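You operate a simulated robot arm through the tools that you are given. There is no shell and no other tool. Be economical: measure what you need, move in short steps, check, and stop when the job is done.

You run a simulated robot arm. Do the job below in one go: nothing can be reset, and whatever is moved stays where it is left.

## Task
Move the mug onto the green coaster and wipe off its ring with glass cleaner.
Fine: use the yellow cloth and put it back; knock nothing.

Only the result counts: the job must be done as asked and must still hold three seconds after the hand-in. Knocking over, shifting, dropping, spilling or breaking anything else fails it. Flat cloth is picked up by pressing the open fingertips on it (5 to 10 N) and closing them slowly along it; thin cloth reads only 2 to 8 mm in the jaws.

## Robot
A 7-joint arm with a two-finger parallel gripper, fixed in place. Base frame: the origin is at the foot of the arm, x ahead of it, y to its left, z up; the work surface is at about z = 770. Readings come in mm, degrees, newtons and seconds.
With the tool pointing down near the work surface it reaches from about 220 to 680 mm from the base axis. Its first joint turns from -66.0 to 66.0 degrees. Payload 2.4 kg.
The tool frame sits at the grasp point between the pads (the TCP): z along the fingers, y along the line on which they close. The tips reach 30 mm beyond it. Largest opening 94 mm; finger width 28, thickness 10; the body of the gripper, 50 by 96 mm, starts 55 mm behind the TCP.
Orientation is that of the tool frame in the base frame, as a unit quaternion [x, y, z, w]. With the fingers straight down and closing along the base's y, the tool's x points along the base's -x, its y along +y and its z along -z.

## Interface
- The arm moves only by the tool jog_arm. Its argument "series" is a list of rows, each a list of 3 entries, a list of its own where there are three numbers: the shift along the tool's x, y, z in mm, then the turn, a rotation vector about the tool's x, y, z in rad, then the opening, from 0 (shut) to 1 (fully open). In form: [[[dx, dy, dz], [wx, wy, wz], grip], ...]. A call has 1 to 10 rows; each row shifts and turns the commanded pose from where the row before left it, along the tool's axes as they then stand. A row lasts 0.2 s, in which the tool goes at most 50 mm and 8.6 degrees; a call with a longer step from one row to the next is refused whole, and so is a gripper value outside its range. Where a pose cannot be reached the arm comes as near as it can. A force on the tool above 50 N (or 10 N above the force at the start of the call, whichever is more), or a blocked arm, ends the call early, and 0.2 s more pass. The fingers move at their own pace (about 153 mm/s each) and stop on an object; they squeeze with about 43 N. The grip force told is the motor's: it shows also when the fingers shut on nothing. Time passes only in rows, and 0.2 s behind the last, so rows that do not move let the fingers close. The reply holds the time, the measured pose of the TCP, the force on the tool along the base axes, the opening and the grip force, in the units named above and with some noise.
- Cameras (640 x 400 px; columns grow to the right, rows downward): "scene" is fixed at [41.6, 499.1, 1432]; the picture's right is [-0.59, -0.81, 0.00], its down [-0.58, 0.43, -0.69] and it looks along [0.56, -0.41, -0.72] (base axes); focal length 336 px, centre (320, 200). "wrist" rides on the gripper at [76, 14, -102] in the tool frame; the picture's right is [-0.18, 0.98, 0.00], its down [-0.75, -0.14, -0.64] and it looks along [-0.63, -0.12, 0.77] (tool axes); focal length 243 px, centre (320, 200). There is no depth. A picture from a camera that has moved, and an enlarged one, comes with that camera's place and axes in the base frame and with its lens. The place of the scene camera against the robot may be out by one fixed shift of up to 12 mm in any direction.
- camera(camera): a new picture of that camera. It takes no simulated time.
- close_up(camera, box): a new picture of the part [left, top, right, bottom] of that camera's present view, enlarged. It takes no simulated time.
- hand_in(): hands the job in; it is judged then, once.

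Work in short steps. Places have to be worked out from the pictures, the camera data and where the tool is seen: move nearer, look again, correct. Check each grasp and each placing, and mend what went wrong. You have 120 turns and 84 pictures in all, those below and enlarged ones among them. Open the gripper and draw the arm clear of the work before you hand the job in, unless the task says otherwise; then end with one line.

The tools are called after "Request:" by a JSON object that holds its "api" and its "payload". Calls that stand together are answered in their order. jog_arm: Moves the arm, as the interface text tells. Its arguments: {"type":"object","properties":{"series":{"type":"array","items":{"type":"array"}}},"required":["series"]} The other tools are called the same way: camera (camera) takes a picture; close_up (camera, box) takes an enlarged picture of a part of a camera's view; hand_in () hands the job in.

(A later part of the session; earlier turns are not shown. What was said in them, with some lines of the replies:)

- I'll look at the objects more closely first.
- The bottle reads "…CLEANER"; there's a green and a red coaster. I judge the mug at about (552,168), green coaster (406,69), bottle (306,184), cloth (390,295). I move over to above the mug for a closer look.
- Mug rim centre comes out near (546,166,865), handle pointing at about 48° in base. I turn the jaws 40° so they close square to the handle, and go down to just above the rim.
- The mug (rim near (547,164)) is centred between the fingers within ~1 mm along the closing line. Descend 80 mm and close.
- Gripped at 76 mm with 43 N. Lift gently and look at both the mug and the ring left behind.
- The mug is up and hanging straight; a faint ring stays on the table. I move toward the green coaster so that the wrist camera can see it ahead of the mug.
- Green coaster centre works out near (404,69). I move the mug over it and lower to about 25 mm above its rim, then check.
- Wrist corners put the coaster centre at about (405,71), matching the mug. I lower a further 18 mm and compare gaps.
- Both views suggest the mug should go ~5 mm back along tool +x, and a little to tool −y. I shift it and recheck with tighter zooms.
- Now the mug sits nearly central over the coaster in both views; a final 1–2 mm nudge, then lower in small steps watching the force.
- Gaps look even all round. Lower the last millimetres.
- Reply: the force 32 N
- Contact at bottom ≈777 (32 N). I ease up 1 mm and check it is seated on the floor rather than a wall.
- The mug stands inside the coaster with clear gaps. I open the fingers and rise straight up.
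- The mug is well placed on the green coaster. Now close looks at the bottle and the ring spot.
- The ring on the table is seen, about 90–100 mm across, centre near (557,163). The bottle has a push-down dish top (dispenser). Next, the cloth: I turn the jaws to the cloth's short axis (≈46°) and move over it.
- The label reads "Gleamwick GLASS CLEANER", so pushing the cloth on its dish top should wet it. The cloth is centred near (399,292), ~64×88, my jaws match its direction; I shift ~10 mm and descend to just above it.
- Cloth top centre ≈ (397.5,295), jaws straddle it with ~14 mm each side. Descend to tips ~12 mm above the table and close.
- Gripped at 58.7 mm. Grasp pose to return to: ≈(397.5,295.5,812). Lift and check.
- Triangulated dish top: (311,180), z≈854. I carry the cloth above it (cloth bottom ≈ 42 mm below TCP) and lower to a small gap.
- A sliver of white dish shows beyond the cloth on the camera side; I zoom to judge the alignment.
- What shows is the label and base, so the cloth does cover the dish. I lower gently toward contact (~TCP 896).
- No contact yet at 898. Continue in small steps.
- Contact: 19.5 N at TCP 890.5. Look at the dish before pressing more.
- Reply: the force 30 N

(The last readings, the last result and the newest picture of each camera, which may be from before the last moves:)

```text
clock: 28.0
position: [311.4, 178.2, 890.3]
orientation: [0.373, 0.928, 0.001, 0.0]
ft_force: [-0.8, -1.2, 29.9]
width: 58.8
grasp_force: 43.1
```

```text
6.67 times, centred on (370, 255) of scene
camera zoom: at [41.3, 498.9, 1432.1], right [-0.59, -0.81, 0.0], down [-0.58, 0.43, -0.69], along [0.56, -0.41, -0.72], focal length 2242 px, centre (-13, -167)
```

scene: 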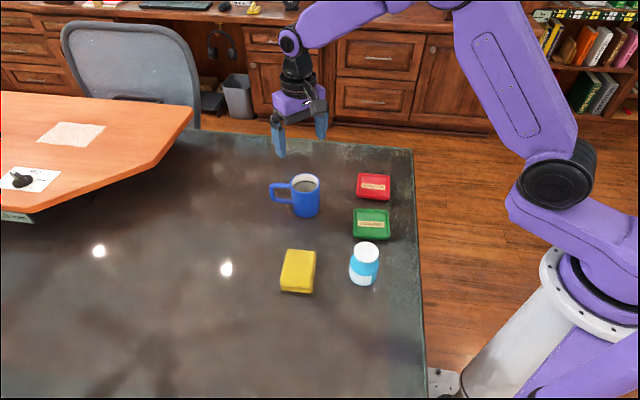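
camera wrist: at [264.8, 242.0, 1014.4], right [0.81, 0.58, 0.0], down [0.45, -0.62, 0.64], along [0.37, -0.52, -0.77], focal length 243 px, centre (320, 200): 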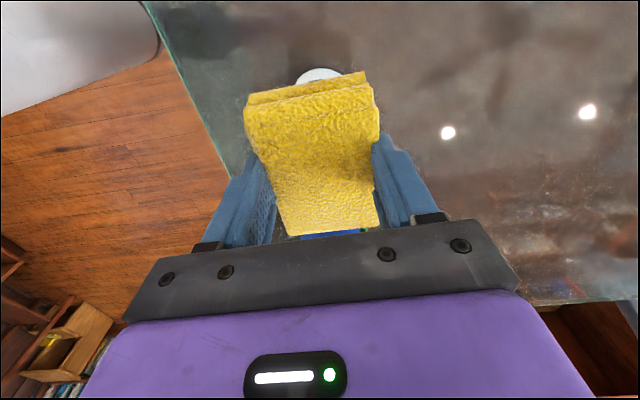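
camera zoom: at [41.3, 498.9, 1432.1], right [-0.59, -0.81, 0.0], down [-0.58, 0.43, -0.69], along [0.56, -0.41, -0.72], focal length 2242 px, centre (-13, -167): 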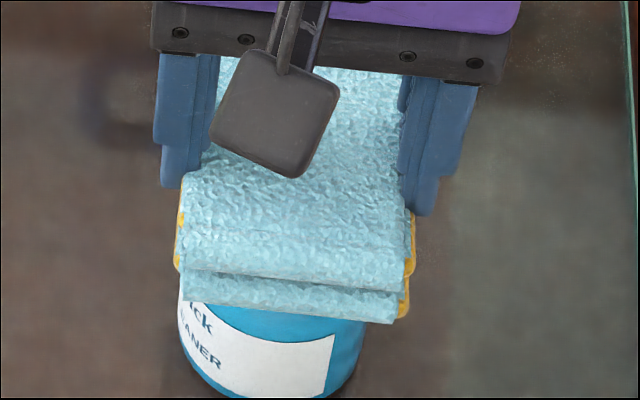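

The cloth turned pale blue: it has taken up cleaner. I lift off and carry it toward the ring, stopping where the wrist camera can see the ring.

Request:
{"api": "jog_arm", "payload": {"series": [[[0, 0, -5], [0, 0, 0], 0.5], [[0, 0, -30], [0, 0, 0], 0.5], [[0, 0, -40], [0, 0, 0], 0.5], [[-37.5, 25.5, 0], [0, 0, 0], 0.5], [[-37.5, 25.5, 0], [0, 0, 0], 0.5], [[-37.5, 25.5, 0], [0, 0, 0], 0.5], [[-37.5, 25.5, 0], [0, 0, 0], 0.5], [[-37.5, 25.5, 0], [0, 0, 0], 0.5], [[-37.5, 25.5, 0], [0, 0, 0], 0.5], [[0, 0, 0], [0, 0, 0], 0.5]]}}

Request:
{"api": "camera", "payload": {"camera": "scene"}}

Request:
{"api": "close_up", "payload": {"camera": "wrist", "box": [160, 0, 480, 200]}}

```text
clock: 30.2
position: [577.8, 132.8, 966.6]
orientation: [0.374, 0.928, 0.0, 0.0]
ft_force: [-1.3, 0.5, -0.5]
width: 58.8
grasp_force: 43.0
```

```text
39 pictures are left
```

scene: 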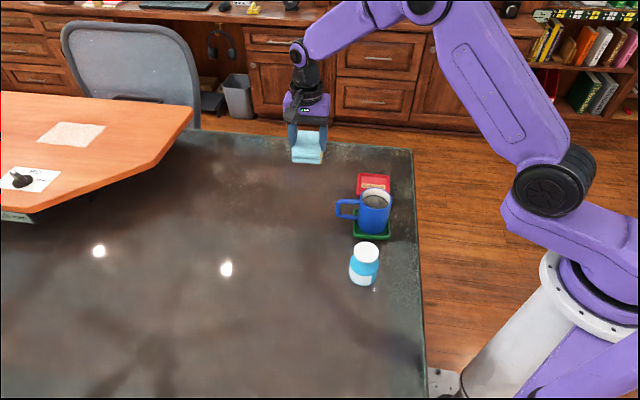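

```text
2.00 times, centred on (320, 100) of wrist
camera zoom: at [533.4, 197.6, 1068.1], right [0.81, 0.58, 0.0], down [0.45, -0.62, 0.64], along [0.37, -0.52, -0.77], focal length 485 px, centre (320, 400)
```

zoom: 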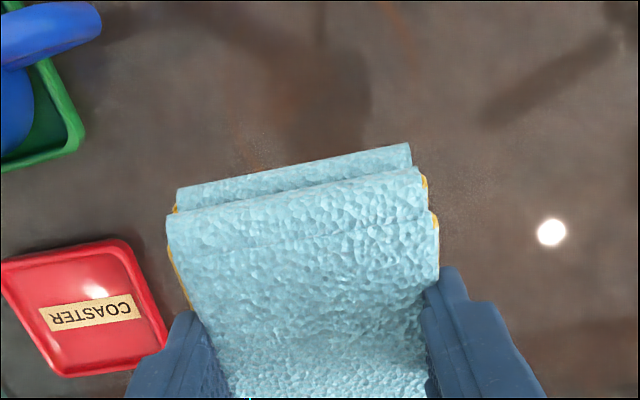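

Request:
{"api": "close_up", "payload": {"camera": "wrist", "box": [250, 0, 390, 88]}}

Request:
{"api": "close_up", "payload": {"camera": "scene", "box": [265, 180, 345, 230]}}

```text
4.55 times, centred on (320, 44) of wrist
camera zoom: at [533.4, 197.6, 1068.1], right [0.81, 0.58, 0.0], down [0.45, -0.62, 0.64], along [0.37, -0.52, -0.77], focal length 1103 px, centre (320, 909)
```

zoom: 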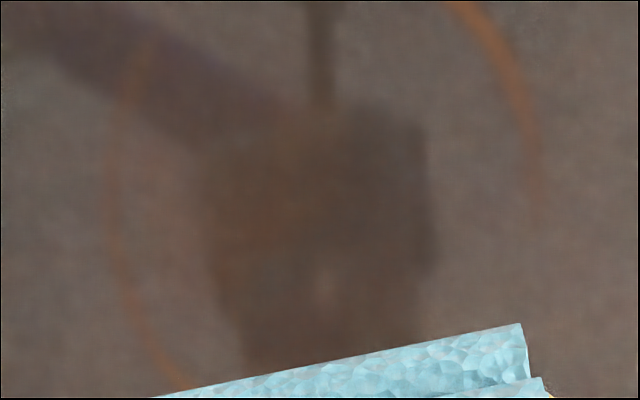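

```text
8.00 times, centred on (305, 205) of scene
camera zoom: at [41.6, 499.1, 1432.0], right [-0.59, -0.81, 0.0], down [-0.58, 0.43, -0.69], along [0.56, -0.41, -0.72], focal length 2690 px, centre (440, 160)
```

zoom: 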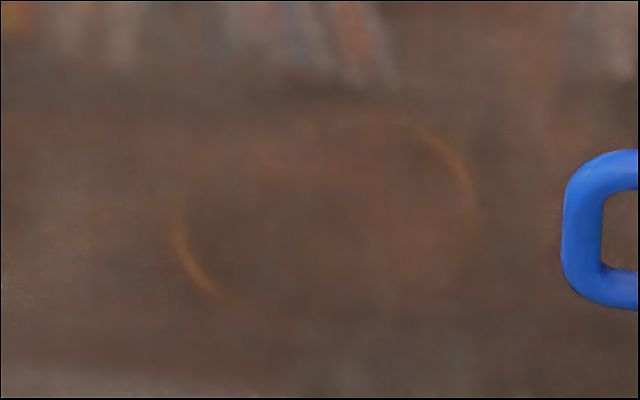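

Ring: centre ≈(554,167), ≈100 mm across. I plan two pressed strokes across it. First go to the start corner and lower close to the glass.

Request:
{"api": "jog_arm", "payload": {"series": [[[19, -32, 0], [0, 0, 0], 0.5], [[0, 0, 45], [0, 0, 0], 0.5], [[0, 0, 45], [0, 0, 0], 0.5], [[0, 0, 40], [0, 0, 0], 0.5], [[0, 0, 15], [0, 0, 0], 0.5], [[0, 0, 6], [0, 0, 0], 0.5], [[0, 0, 0], [0, 0, 0], 0.5]]}}

```text
clock: 31.8
position: [544.1, 124.3, 812.7]
orientation: [0.374, 0.928, 0.0, 0.0]
ft_force: [1.1, -0.5, -1.2]
width: 58.5
grasp_force: 43.0
```

Request:
{"api": "jog_arm", "payload": {"series": [[[0, 0, 2], [0, 0, 0], 0.5], [[0, 0, 0], [0, 0, 0], 0.5]]}}

Request:
{"api": "close_up", "payload": {"camera": "scene", "box": [265, 140, 385, 230]}}

```text
clock: 32.4
position: [543.1, 124.0, 812.9]
orientation: [0.375, 0.927, 0.0, 0.0]
ft_force: [-4.1, 0.2, 12.2]
width: 59.1
grasp_force: 42.9
```

```text
4.44 times, centred on (325, 185) of scene
camera zoom: at [41.3, 499.1, 1432.1], right [-0.59, -0.81, 0.0], down [-0.58, 0.43, -0.69], along [0.56, -0.41, -0.72], focal length 1494 px, centre (298, 267)
```

zoom: 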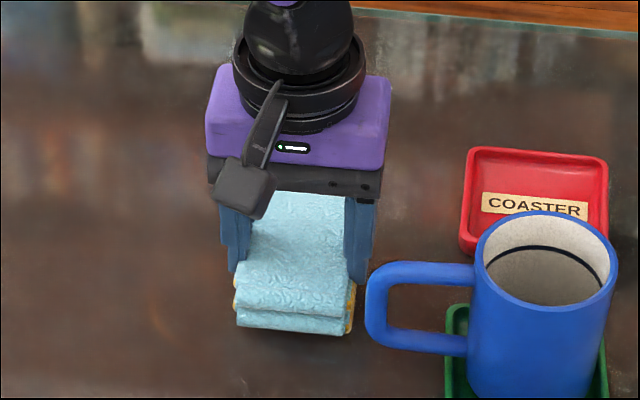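

Pressing at 12 N. First stroke along tool +y over 80 mm.

Request:
{"api": "jog_arm", "payload": {"series": [[[0, 16, 0], [0, 0, 0], 0.5], [[0, 16, 0], [0, 0, 0], 0.5], [[0, 16, 0], [0, 0, 0], 0.5], [[0, 16, 0], [0, 0, 0], 0.5], [[0, 16, 0], [0, 0, 0], 0.5], [[0, 0, 0], [0, 0, 0], 0.5]]}}

Request:
{"api": "close_up", "payload": {"camera": "scene", "box": [245, 140, 365, 230]}}

```text
clock: 33.8
position: [599.7, 180.2, 812.0]
orientation: [0.374, 0.927, 0.001, 0.001]
ft_force: [-5.0, -5.6, 18.5]
width: 58.6
grasp_force: 43.1
```

```text
4.44 times, centred on (305, 185) of scene
camera zoom: at [41.1, 498.9, 1432.1], right [-0.59, -0.81, 0.0], down [-0.58, 0.43, -0.69], along [0.56, -0.41, -0.72], focal length 1494 px, centre (387, 267)
```

zoom: 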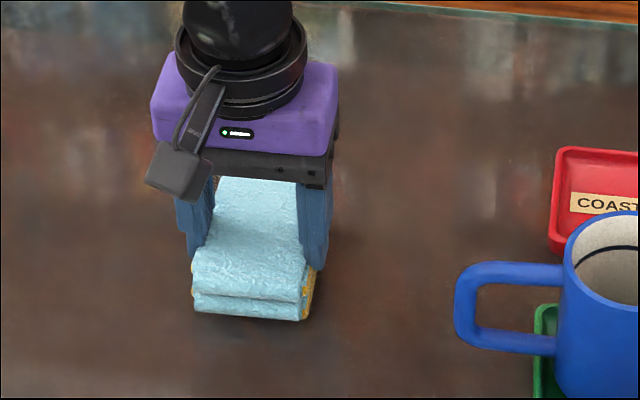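

Good contact. Now slide 44 mm along tool +x and stroke back.

Request:
{"api": "jog_arm", "payload": {"series": [[[15, 0, -0.3], [0, 0, 0], 0.5], [[15, 0, 0], [0, 0, 0], 0.5], [[14, 0, 0], [0, 0, 0], 0.5], [[0, -15, 0], [0, 0, 0], 0.5], [[0, -15, 0], [0, 0, 0], 0.5], [[0, -15, 0], [0, 0, 0], 0.5], [[0, -15, 0], [0, 0, 0], 0.5], [[0, -14, 0], [0, 0, 0], 0.5], [[0, 0, 0], [0, 0, 0], 0.5]]}}

Request:
{"api": "close_up", "payload": {"camera": "scene", "box": [245, 140, 385, 240]}}

```text
clock: 35.8
position: [515.8, 157.1, 812.4]
orientation: [0.373, 0.928, -0.001, 0.001]
ft_force: [0.1, 0.5, -0.6]
width: 58.8
grasp_force: 43.2
```

```text
4.00 times, centred on (315, 190) of scene
camera zoom: at [41.6, 499.1, 1432.0], right [-0.59, -0.81, 0.0], down [-0.58, 0.43, -0.69], along [0.56, -0.41, -0.72], focal length 1345 px, centre (340, 240)
```

zoom: 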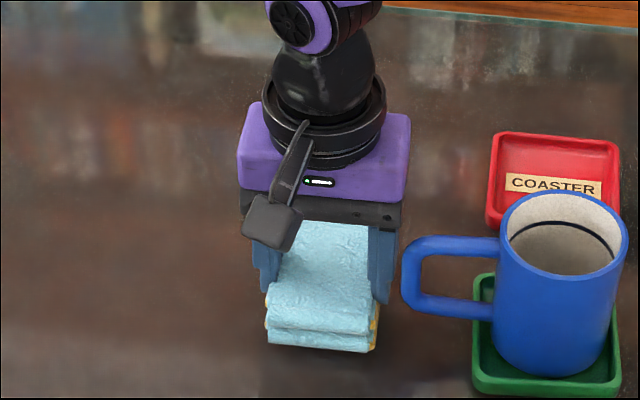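

Contact was lost on the way back (0 N), so I press ~2 mm more and repeat this lane.

Request:
{"api": "jog_arm", "payload": {"series": [[[0, 0, 1], [0, 0, 0], 0.5], [[0, 0, 0.7], [0, 0, 0], 0.5], [[0, 0, 0], [0, 0, 0], 0.5]]}}

Request:
{"api": "jog_arm", "payload": {"series": [[[0, 15, 0], [0, 0, 0], 0.5], [[0, 15, 0], [0, 0, 0], 0.5], [[0, 0, 0], [0, 0, 0], 0.5]]}}

Request:
{"api": "jog_arm", "payload": {"series": [[[0, 15, 0], [0, 0, 0], 0.5], [[0, 15, 0], [0, 0, 0], 0.5], [[0, 14, 0], [0, 0, 0], 0.5], [[0, 0, 0], [0, 0, 0], 0.5]]}}

```text
clock: 36.6
position: [515.3, 157.5, 811.7]
orientation: [0.375, 0.927, 0.0, 0.0]
ft_force: [-7.7, -5.7, 22.8]
width: 58.7
grasp_force: 43.4
```

```text
clock: 37.4
position: [537.2, 179.3, 811.4]
orientation: [0.374, 0.927, 0.001, 0.001]
ft_force: [-6.9, -6.7, 27.4]
width: 58.7
grasp_force: 43.4
```

```text
clock: 38.4
position: [567.8, 212.2, 812.3]
orientation: [0.374, 0.927, 0.001, 0.002]
ft_force: [-7.0, -9.8, 33.1]
width: 59.0
grasp_force: 42.3
```

Firm stroke done. Ease slightly, do a middle lane back, then lift and inspect.

Request:
{"api": "jog_arm", "payload": {"series": [[[-11, 0, -0.7], [0, 0, 0], 0.5], [[-11, 0, 0], [0, 0, 0], 0.5], [[0, -15, 0.1], [0, 0, 0], 0.5], [[0, -15, 0.1], [0, 0, 0], 0.5], [[0, -15, 0.1], [0, 0, 0], 0.5], [[0, -15, 0.1], [0, 0, 0], 0.5], [[0, -14, 0.1], [0, 0, 0], 0.5], [[0, 0, 0], [0, 0, 0], 0.5]]}}

Request:
{"api": "jog_arm", "payload": {"series": [[[0, 0, -5], [0, 0, 0], 0.5], [[0, 0, -30], [0, 0, 0], 0.5], [[0, 0, -45], [0, 0, 0], 0.5], [[-20, 0, -45], [0, 0, 0], 0.5], [[-45, 0, -20], [0, 0, 0], 0.5], [[0, 0, 0], [0, 0, 0], 0.5]]}}

Request:
{"api": "close_up", "payload": {"camera": "wrist", "box": [160, 0, 480, 200]}}

Request:
{"api": "close_up", "payload": {"camera": "scene", "box": [265, 180, 345, 230]}}

```text
clock: 40.2
position: [533.3, 143.8, 811.3]
orientation: [0.373, 0.928, 0.003, 0.003]
ft_force: [8.4, 7.5, 25.3]
width: 58.5
grasp_force: 42.7
```

```text
clock: 41.6
position: [577.9, 96.3, 958.9]
orientation: [0.373, 0.928, 0.0, 0.0]
ft_force: [-1.4, -0.5, -0.3]
width: 58.8
grasp_force: 42.8
```

```text
2.00 times, centred on (320, 100) of wrist
camera zoom: at [535.0, 160.7, 1059.7], right [0.81, 0.58, 0.0], down [0.45, -0.62, 0.64], along [0.37, -0.52, -0.77], focal length 485 px, centre (320, 400)
```

zoom: 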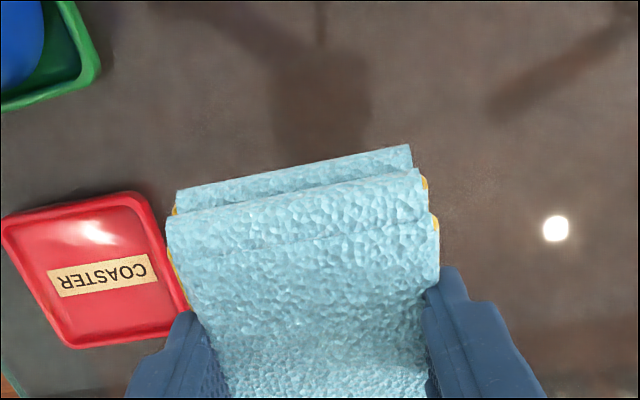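

```text
8.00 times, centred on (305, 205) of scene
camera zoom: at [41.6, 499.1, 1432.0], right [-0.59, -0.81, 0.0], down [-0.58, 0.43, -0.69], along [0.56, -0.41, -0.72], focal length 2690 px, centre (440, 160)
```

zoom: 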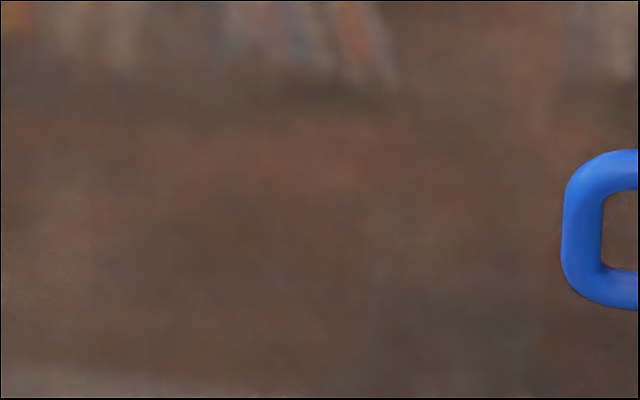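

The ring no longer shows in the scene view. One more wrist view from a step back to check all of it.

Request:
{"api": "jog_arm", "payload": {"series": [[[45, -5, 0], [0, 0, 0], 0.5], [[0, 0, 0], [0, 0, 0], 0.5]]}}

Request:
{"api": "close_up", "payload": {"camera": "wrist", "box": [230, 0, 410, 112]}}

Request:
{"api": "close_up", "payload": {"camera": "scene", "box": [285, 185, 325, 210]}}

```text
clock: 42.2
position: [543.2, 124.9, 956.3]
orientation: [0.373, 0.928, 0.0, 0.0]
ft_force: [0.3, 0.3, -0.1]
width: 58.7
grasp_force: 43.1
```

```text
3.56 times, centred on (320, 56) of wrist
camera zoom: at [499.4, 188.5, 1058.1], right [0.81, 0.58, 0.0], down [0.44, -0.62, 0.64], along [0.37, -0.52, -0.77], focal length 863 px, centre (320, 712)
```

zoom: 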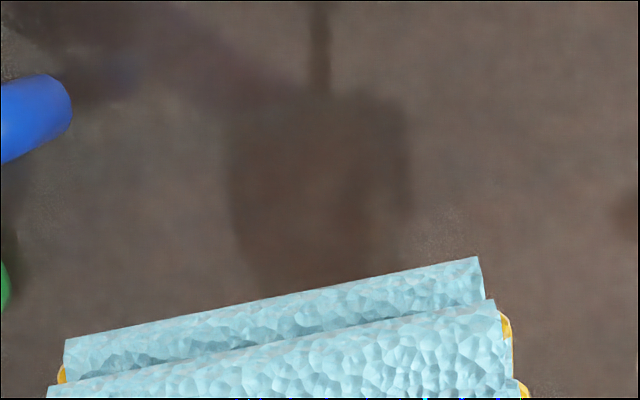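

```text
16.00 times, centred on (305, 198) of scene
camera zoom: at [41.6, 499.1, 1432.0], right [-0.59, -0.81, 0.0], down [-0.58, 0.43, -0.69], along [0.56, -0.41, -0.72], focal length 5380 px, centre (560, 240)
```

zoom: 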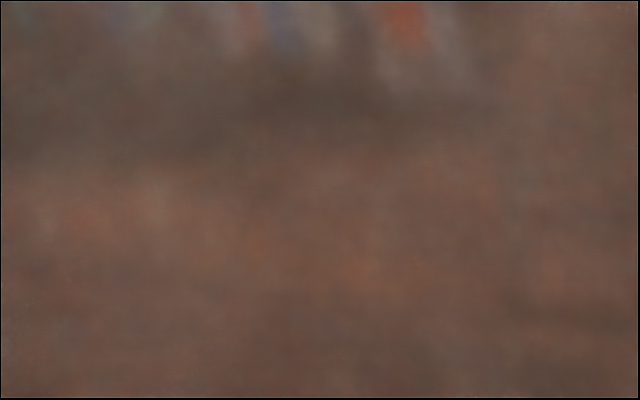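

Ring is gone. Now carry the cloth back to its original place (397.5, 296).

Request:
{"api": "jog_arm", "payload": {"series": [[[44.7, 4.4, 0], [0, 0, 0], 0.5], [[44.7, 4.4, 0], [0, 0, 0], 0.5], [[44.7, 4.4, 0], [0, 0, 0], 0.5], [[44.7, 4.4, 0], [0, 0, 0], 0.5], [[44.7, 4.4, 0], [0, 0, 0], 0.5], [[0, 0, 0], [0, 0, 0], 0.5], [[0, 0, 0], [0, 0, 0], 0.5]]}}

```text
clock: 43.8
position: [397.5, 297.1, 955.5]
orientation: [0.374, 0.928, 0.0, 0.0]
ft_force: [0.4, -0.1, -0.5]
width: 58.6
grasp_force: 43.4
```

On target. Lower to the glass.

Request:
{"api": "jog_arm", "payload": {"series": [[[0, 0, 45], [0, 0, 0], 0.5], [[0, 0, 45], [0, 0, 0], 0.5], [[0, 0, 35], [0, 0, 0], 0.5], [[0, 0, 10], [0, 0, 0], 0.5], [[0, 0, 6], [0, 0, 0], 0.5], [[0, 0, 0], [0, 0, 0], 0.5]]}}

Request:
{"api": "close_up", "payload": {"camera": "scene", "box": [250, 220, 350, 300]}}

```text
clock: 45.2
position: [398.1, 296.6, 813.7]
orientation: [0.374, 0.927, 0.0, 0.0]
ft_force: [-0.9, 0.0, -0.7]
width: 58.6
grasp_force: 42.7
```

```text
5.00 times, centred on (300, 260) of scene
camera zoom: at [41.6, 499.1, 1432.0], right [-0.59, -0.81, 0.0], down [-0.58, 0.43, -0.69], along [0.56, -0.41, -0.72], focal length 1681 px, centre (420, -100)
```

zoom: 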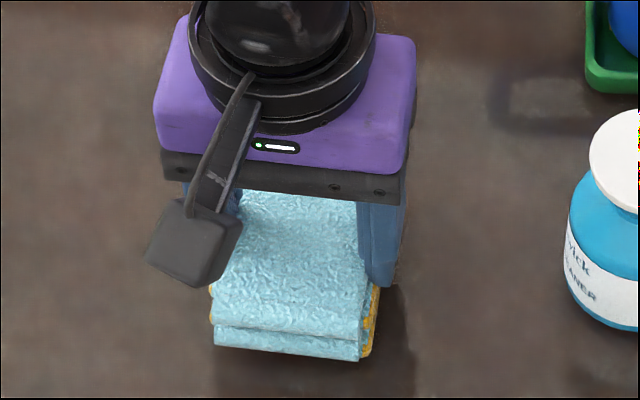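

It matches the original within ~2 mm. Nudge, settle the last mm, release and rise.

Request:
{"api": "jog_arm", "payload": {"series": [[[0, -1.5, 0.7], [0, 0, 0], 0.5], [[0, 0, 0.6], [0, 0, 0], 0.5], [[0, 0, 0], [0, 0, 0], 0.5]]}}

Request:
{"api": "jog_arm", "payload": {"series": [[[0, 0, 0], [0, 0, 0], 0.65], [[0, 0, 0], [0, 0, 0], 0.8], [[0, 0, 0], [0, 0, 0], 1], [[0, 0, 0], [0, 0, 0], 1], [[0, 0, -10], [0, 0, 0], 1], [[0, 0, -35], [0, 0, 0], 1], [[0, 0, -45], [0, 0, 0], 1], [[0, 0, -45], [0, 0, 0], 1], [[0, 0, -45], [0, 0, 0], 1], [[0, 0, -45], [0, 0, 0], 1]]}}

Request:
{"api": "close_up", "payload": {"camera": "scene", "box": [240, 160, 420, 310]}}

Request:
{"api": "camera", "payload": {"camera": "wrist"}}

```text
clock: 46.0
position: [396.9, 294.8, 813.9]
orientation: [0.375, 0.927, -0.001, -0.001]
ft_force: [-1.3, -0.1, -0.3]
width: 58.6
grasp_force: 42.8
```

```text
clock: 48.2
position: [398.5, 293.4, 1040.6]
orientation: [0.373, 0.928, 0.0, 0.0]
ft_force: [0.3, -0.9, -0.1]
width: 93.8
grasp_force: 0.1
```

```text
2.67 times, centred on (330, 235) of scene
camera zoom: at [41.6, 499.1, 1432.0], right [-0.59, -0.81, 0.0], down [-0.58, 0.43, -0.69], along [0.56, -0.41, -0.72], focal length 897 px, centre (293, 107)
```

zoom: 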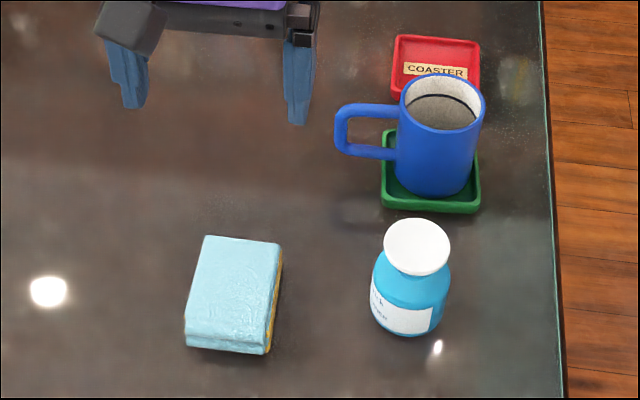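

```text
26 pictures are left
camera wrist: at [352.1, 357.8, 1141.9], right [0.81, 0.58, 0.0], down [0.45, -0.62, 0.64], along [0.37, -0.52, -0.77], focal length 243 px, centre (320, 200)
```

wrist: 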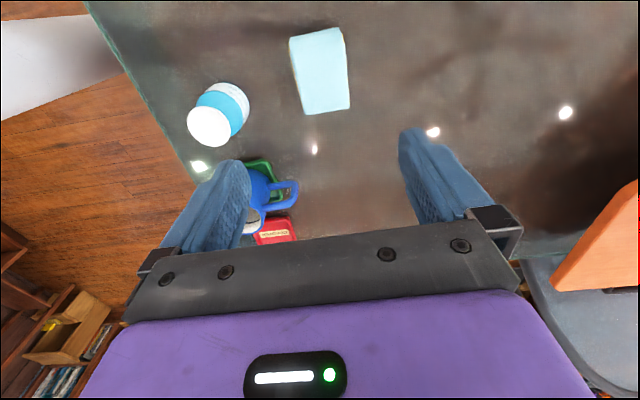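

The cloth is back where it lay, and the mug, both coasters and the bottle stand as they should. The glass is clean, the gripper is open and the arm is clear, so I hand in.

Request:
{"api": "hand_in", "payload": {}}

```text
The job is handed in.
```

The mug is on the green coaster, its ring is wiped off with the glass cleaner, the yellow cloth is back where it lay (now pale blue from the cleaner), and nothing was knocked.
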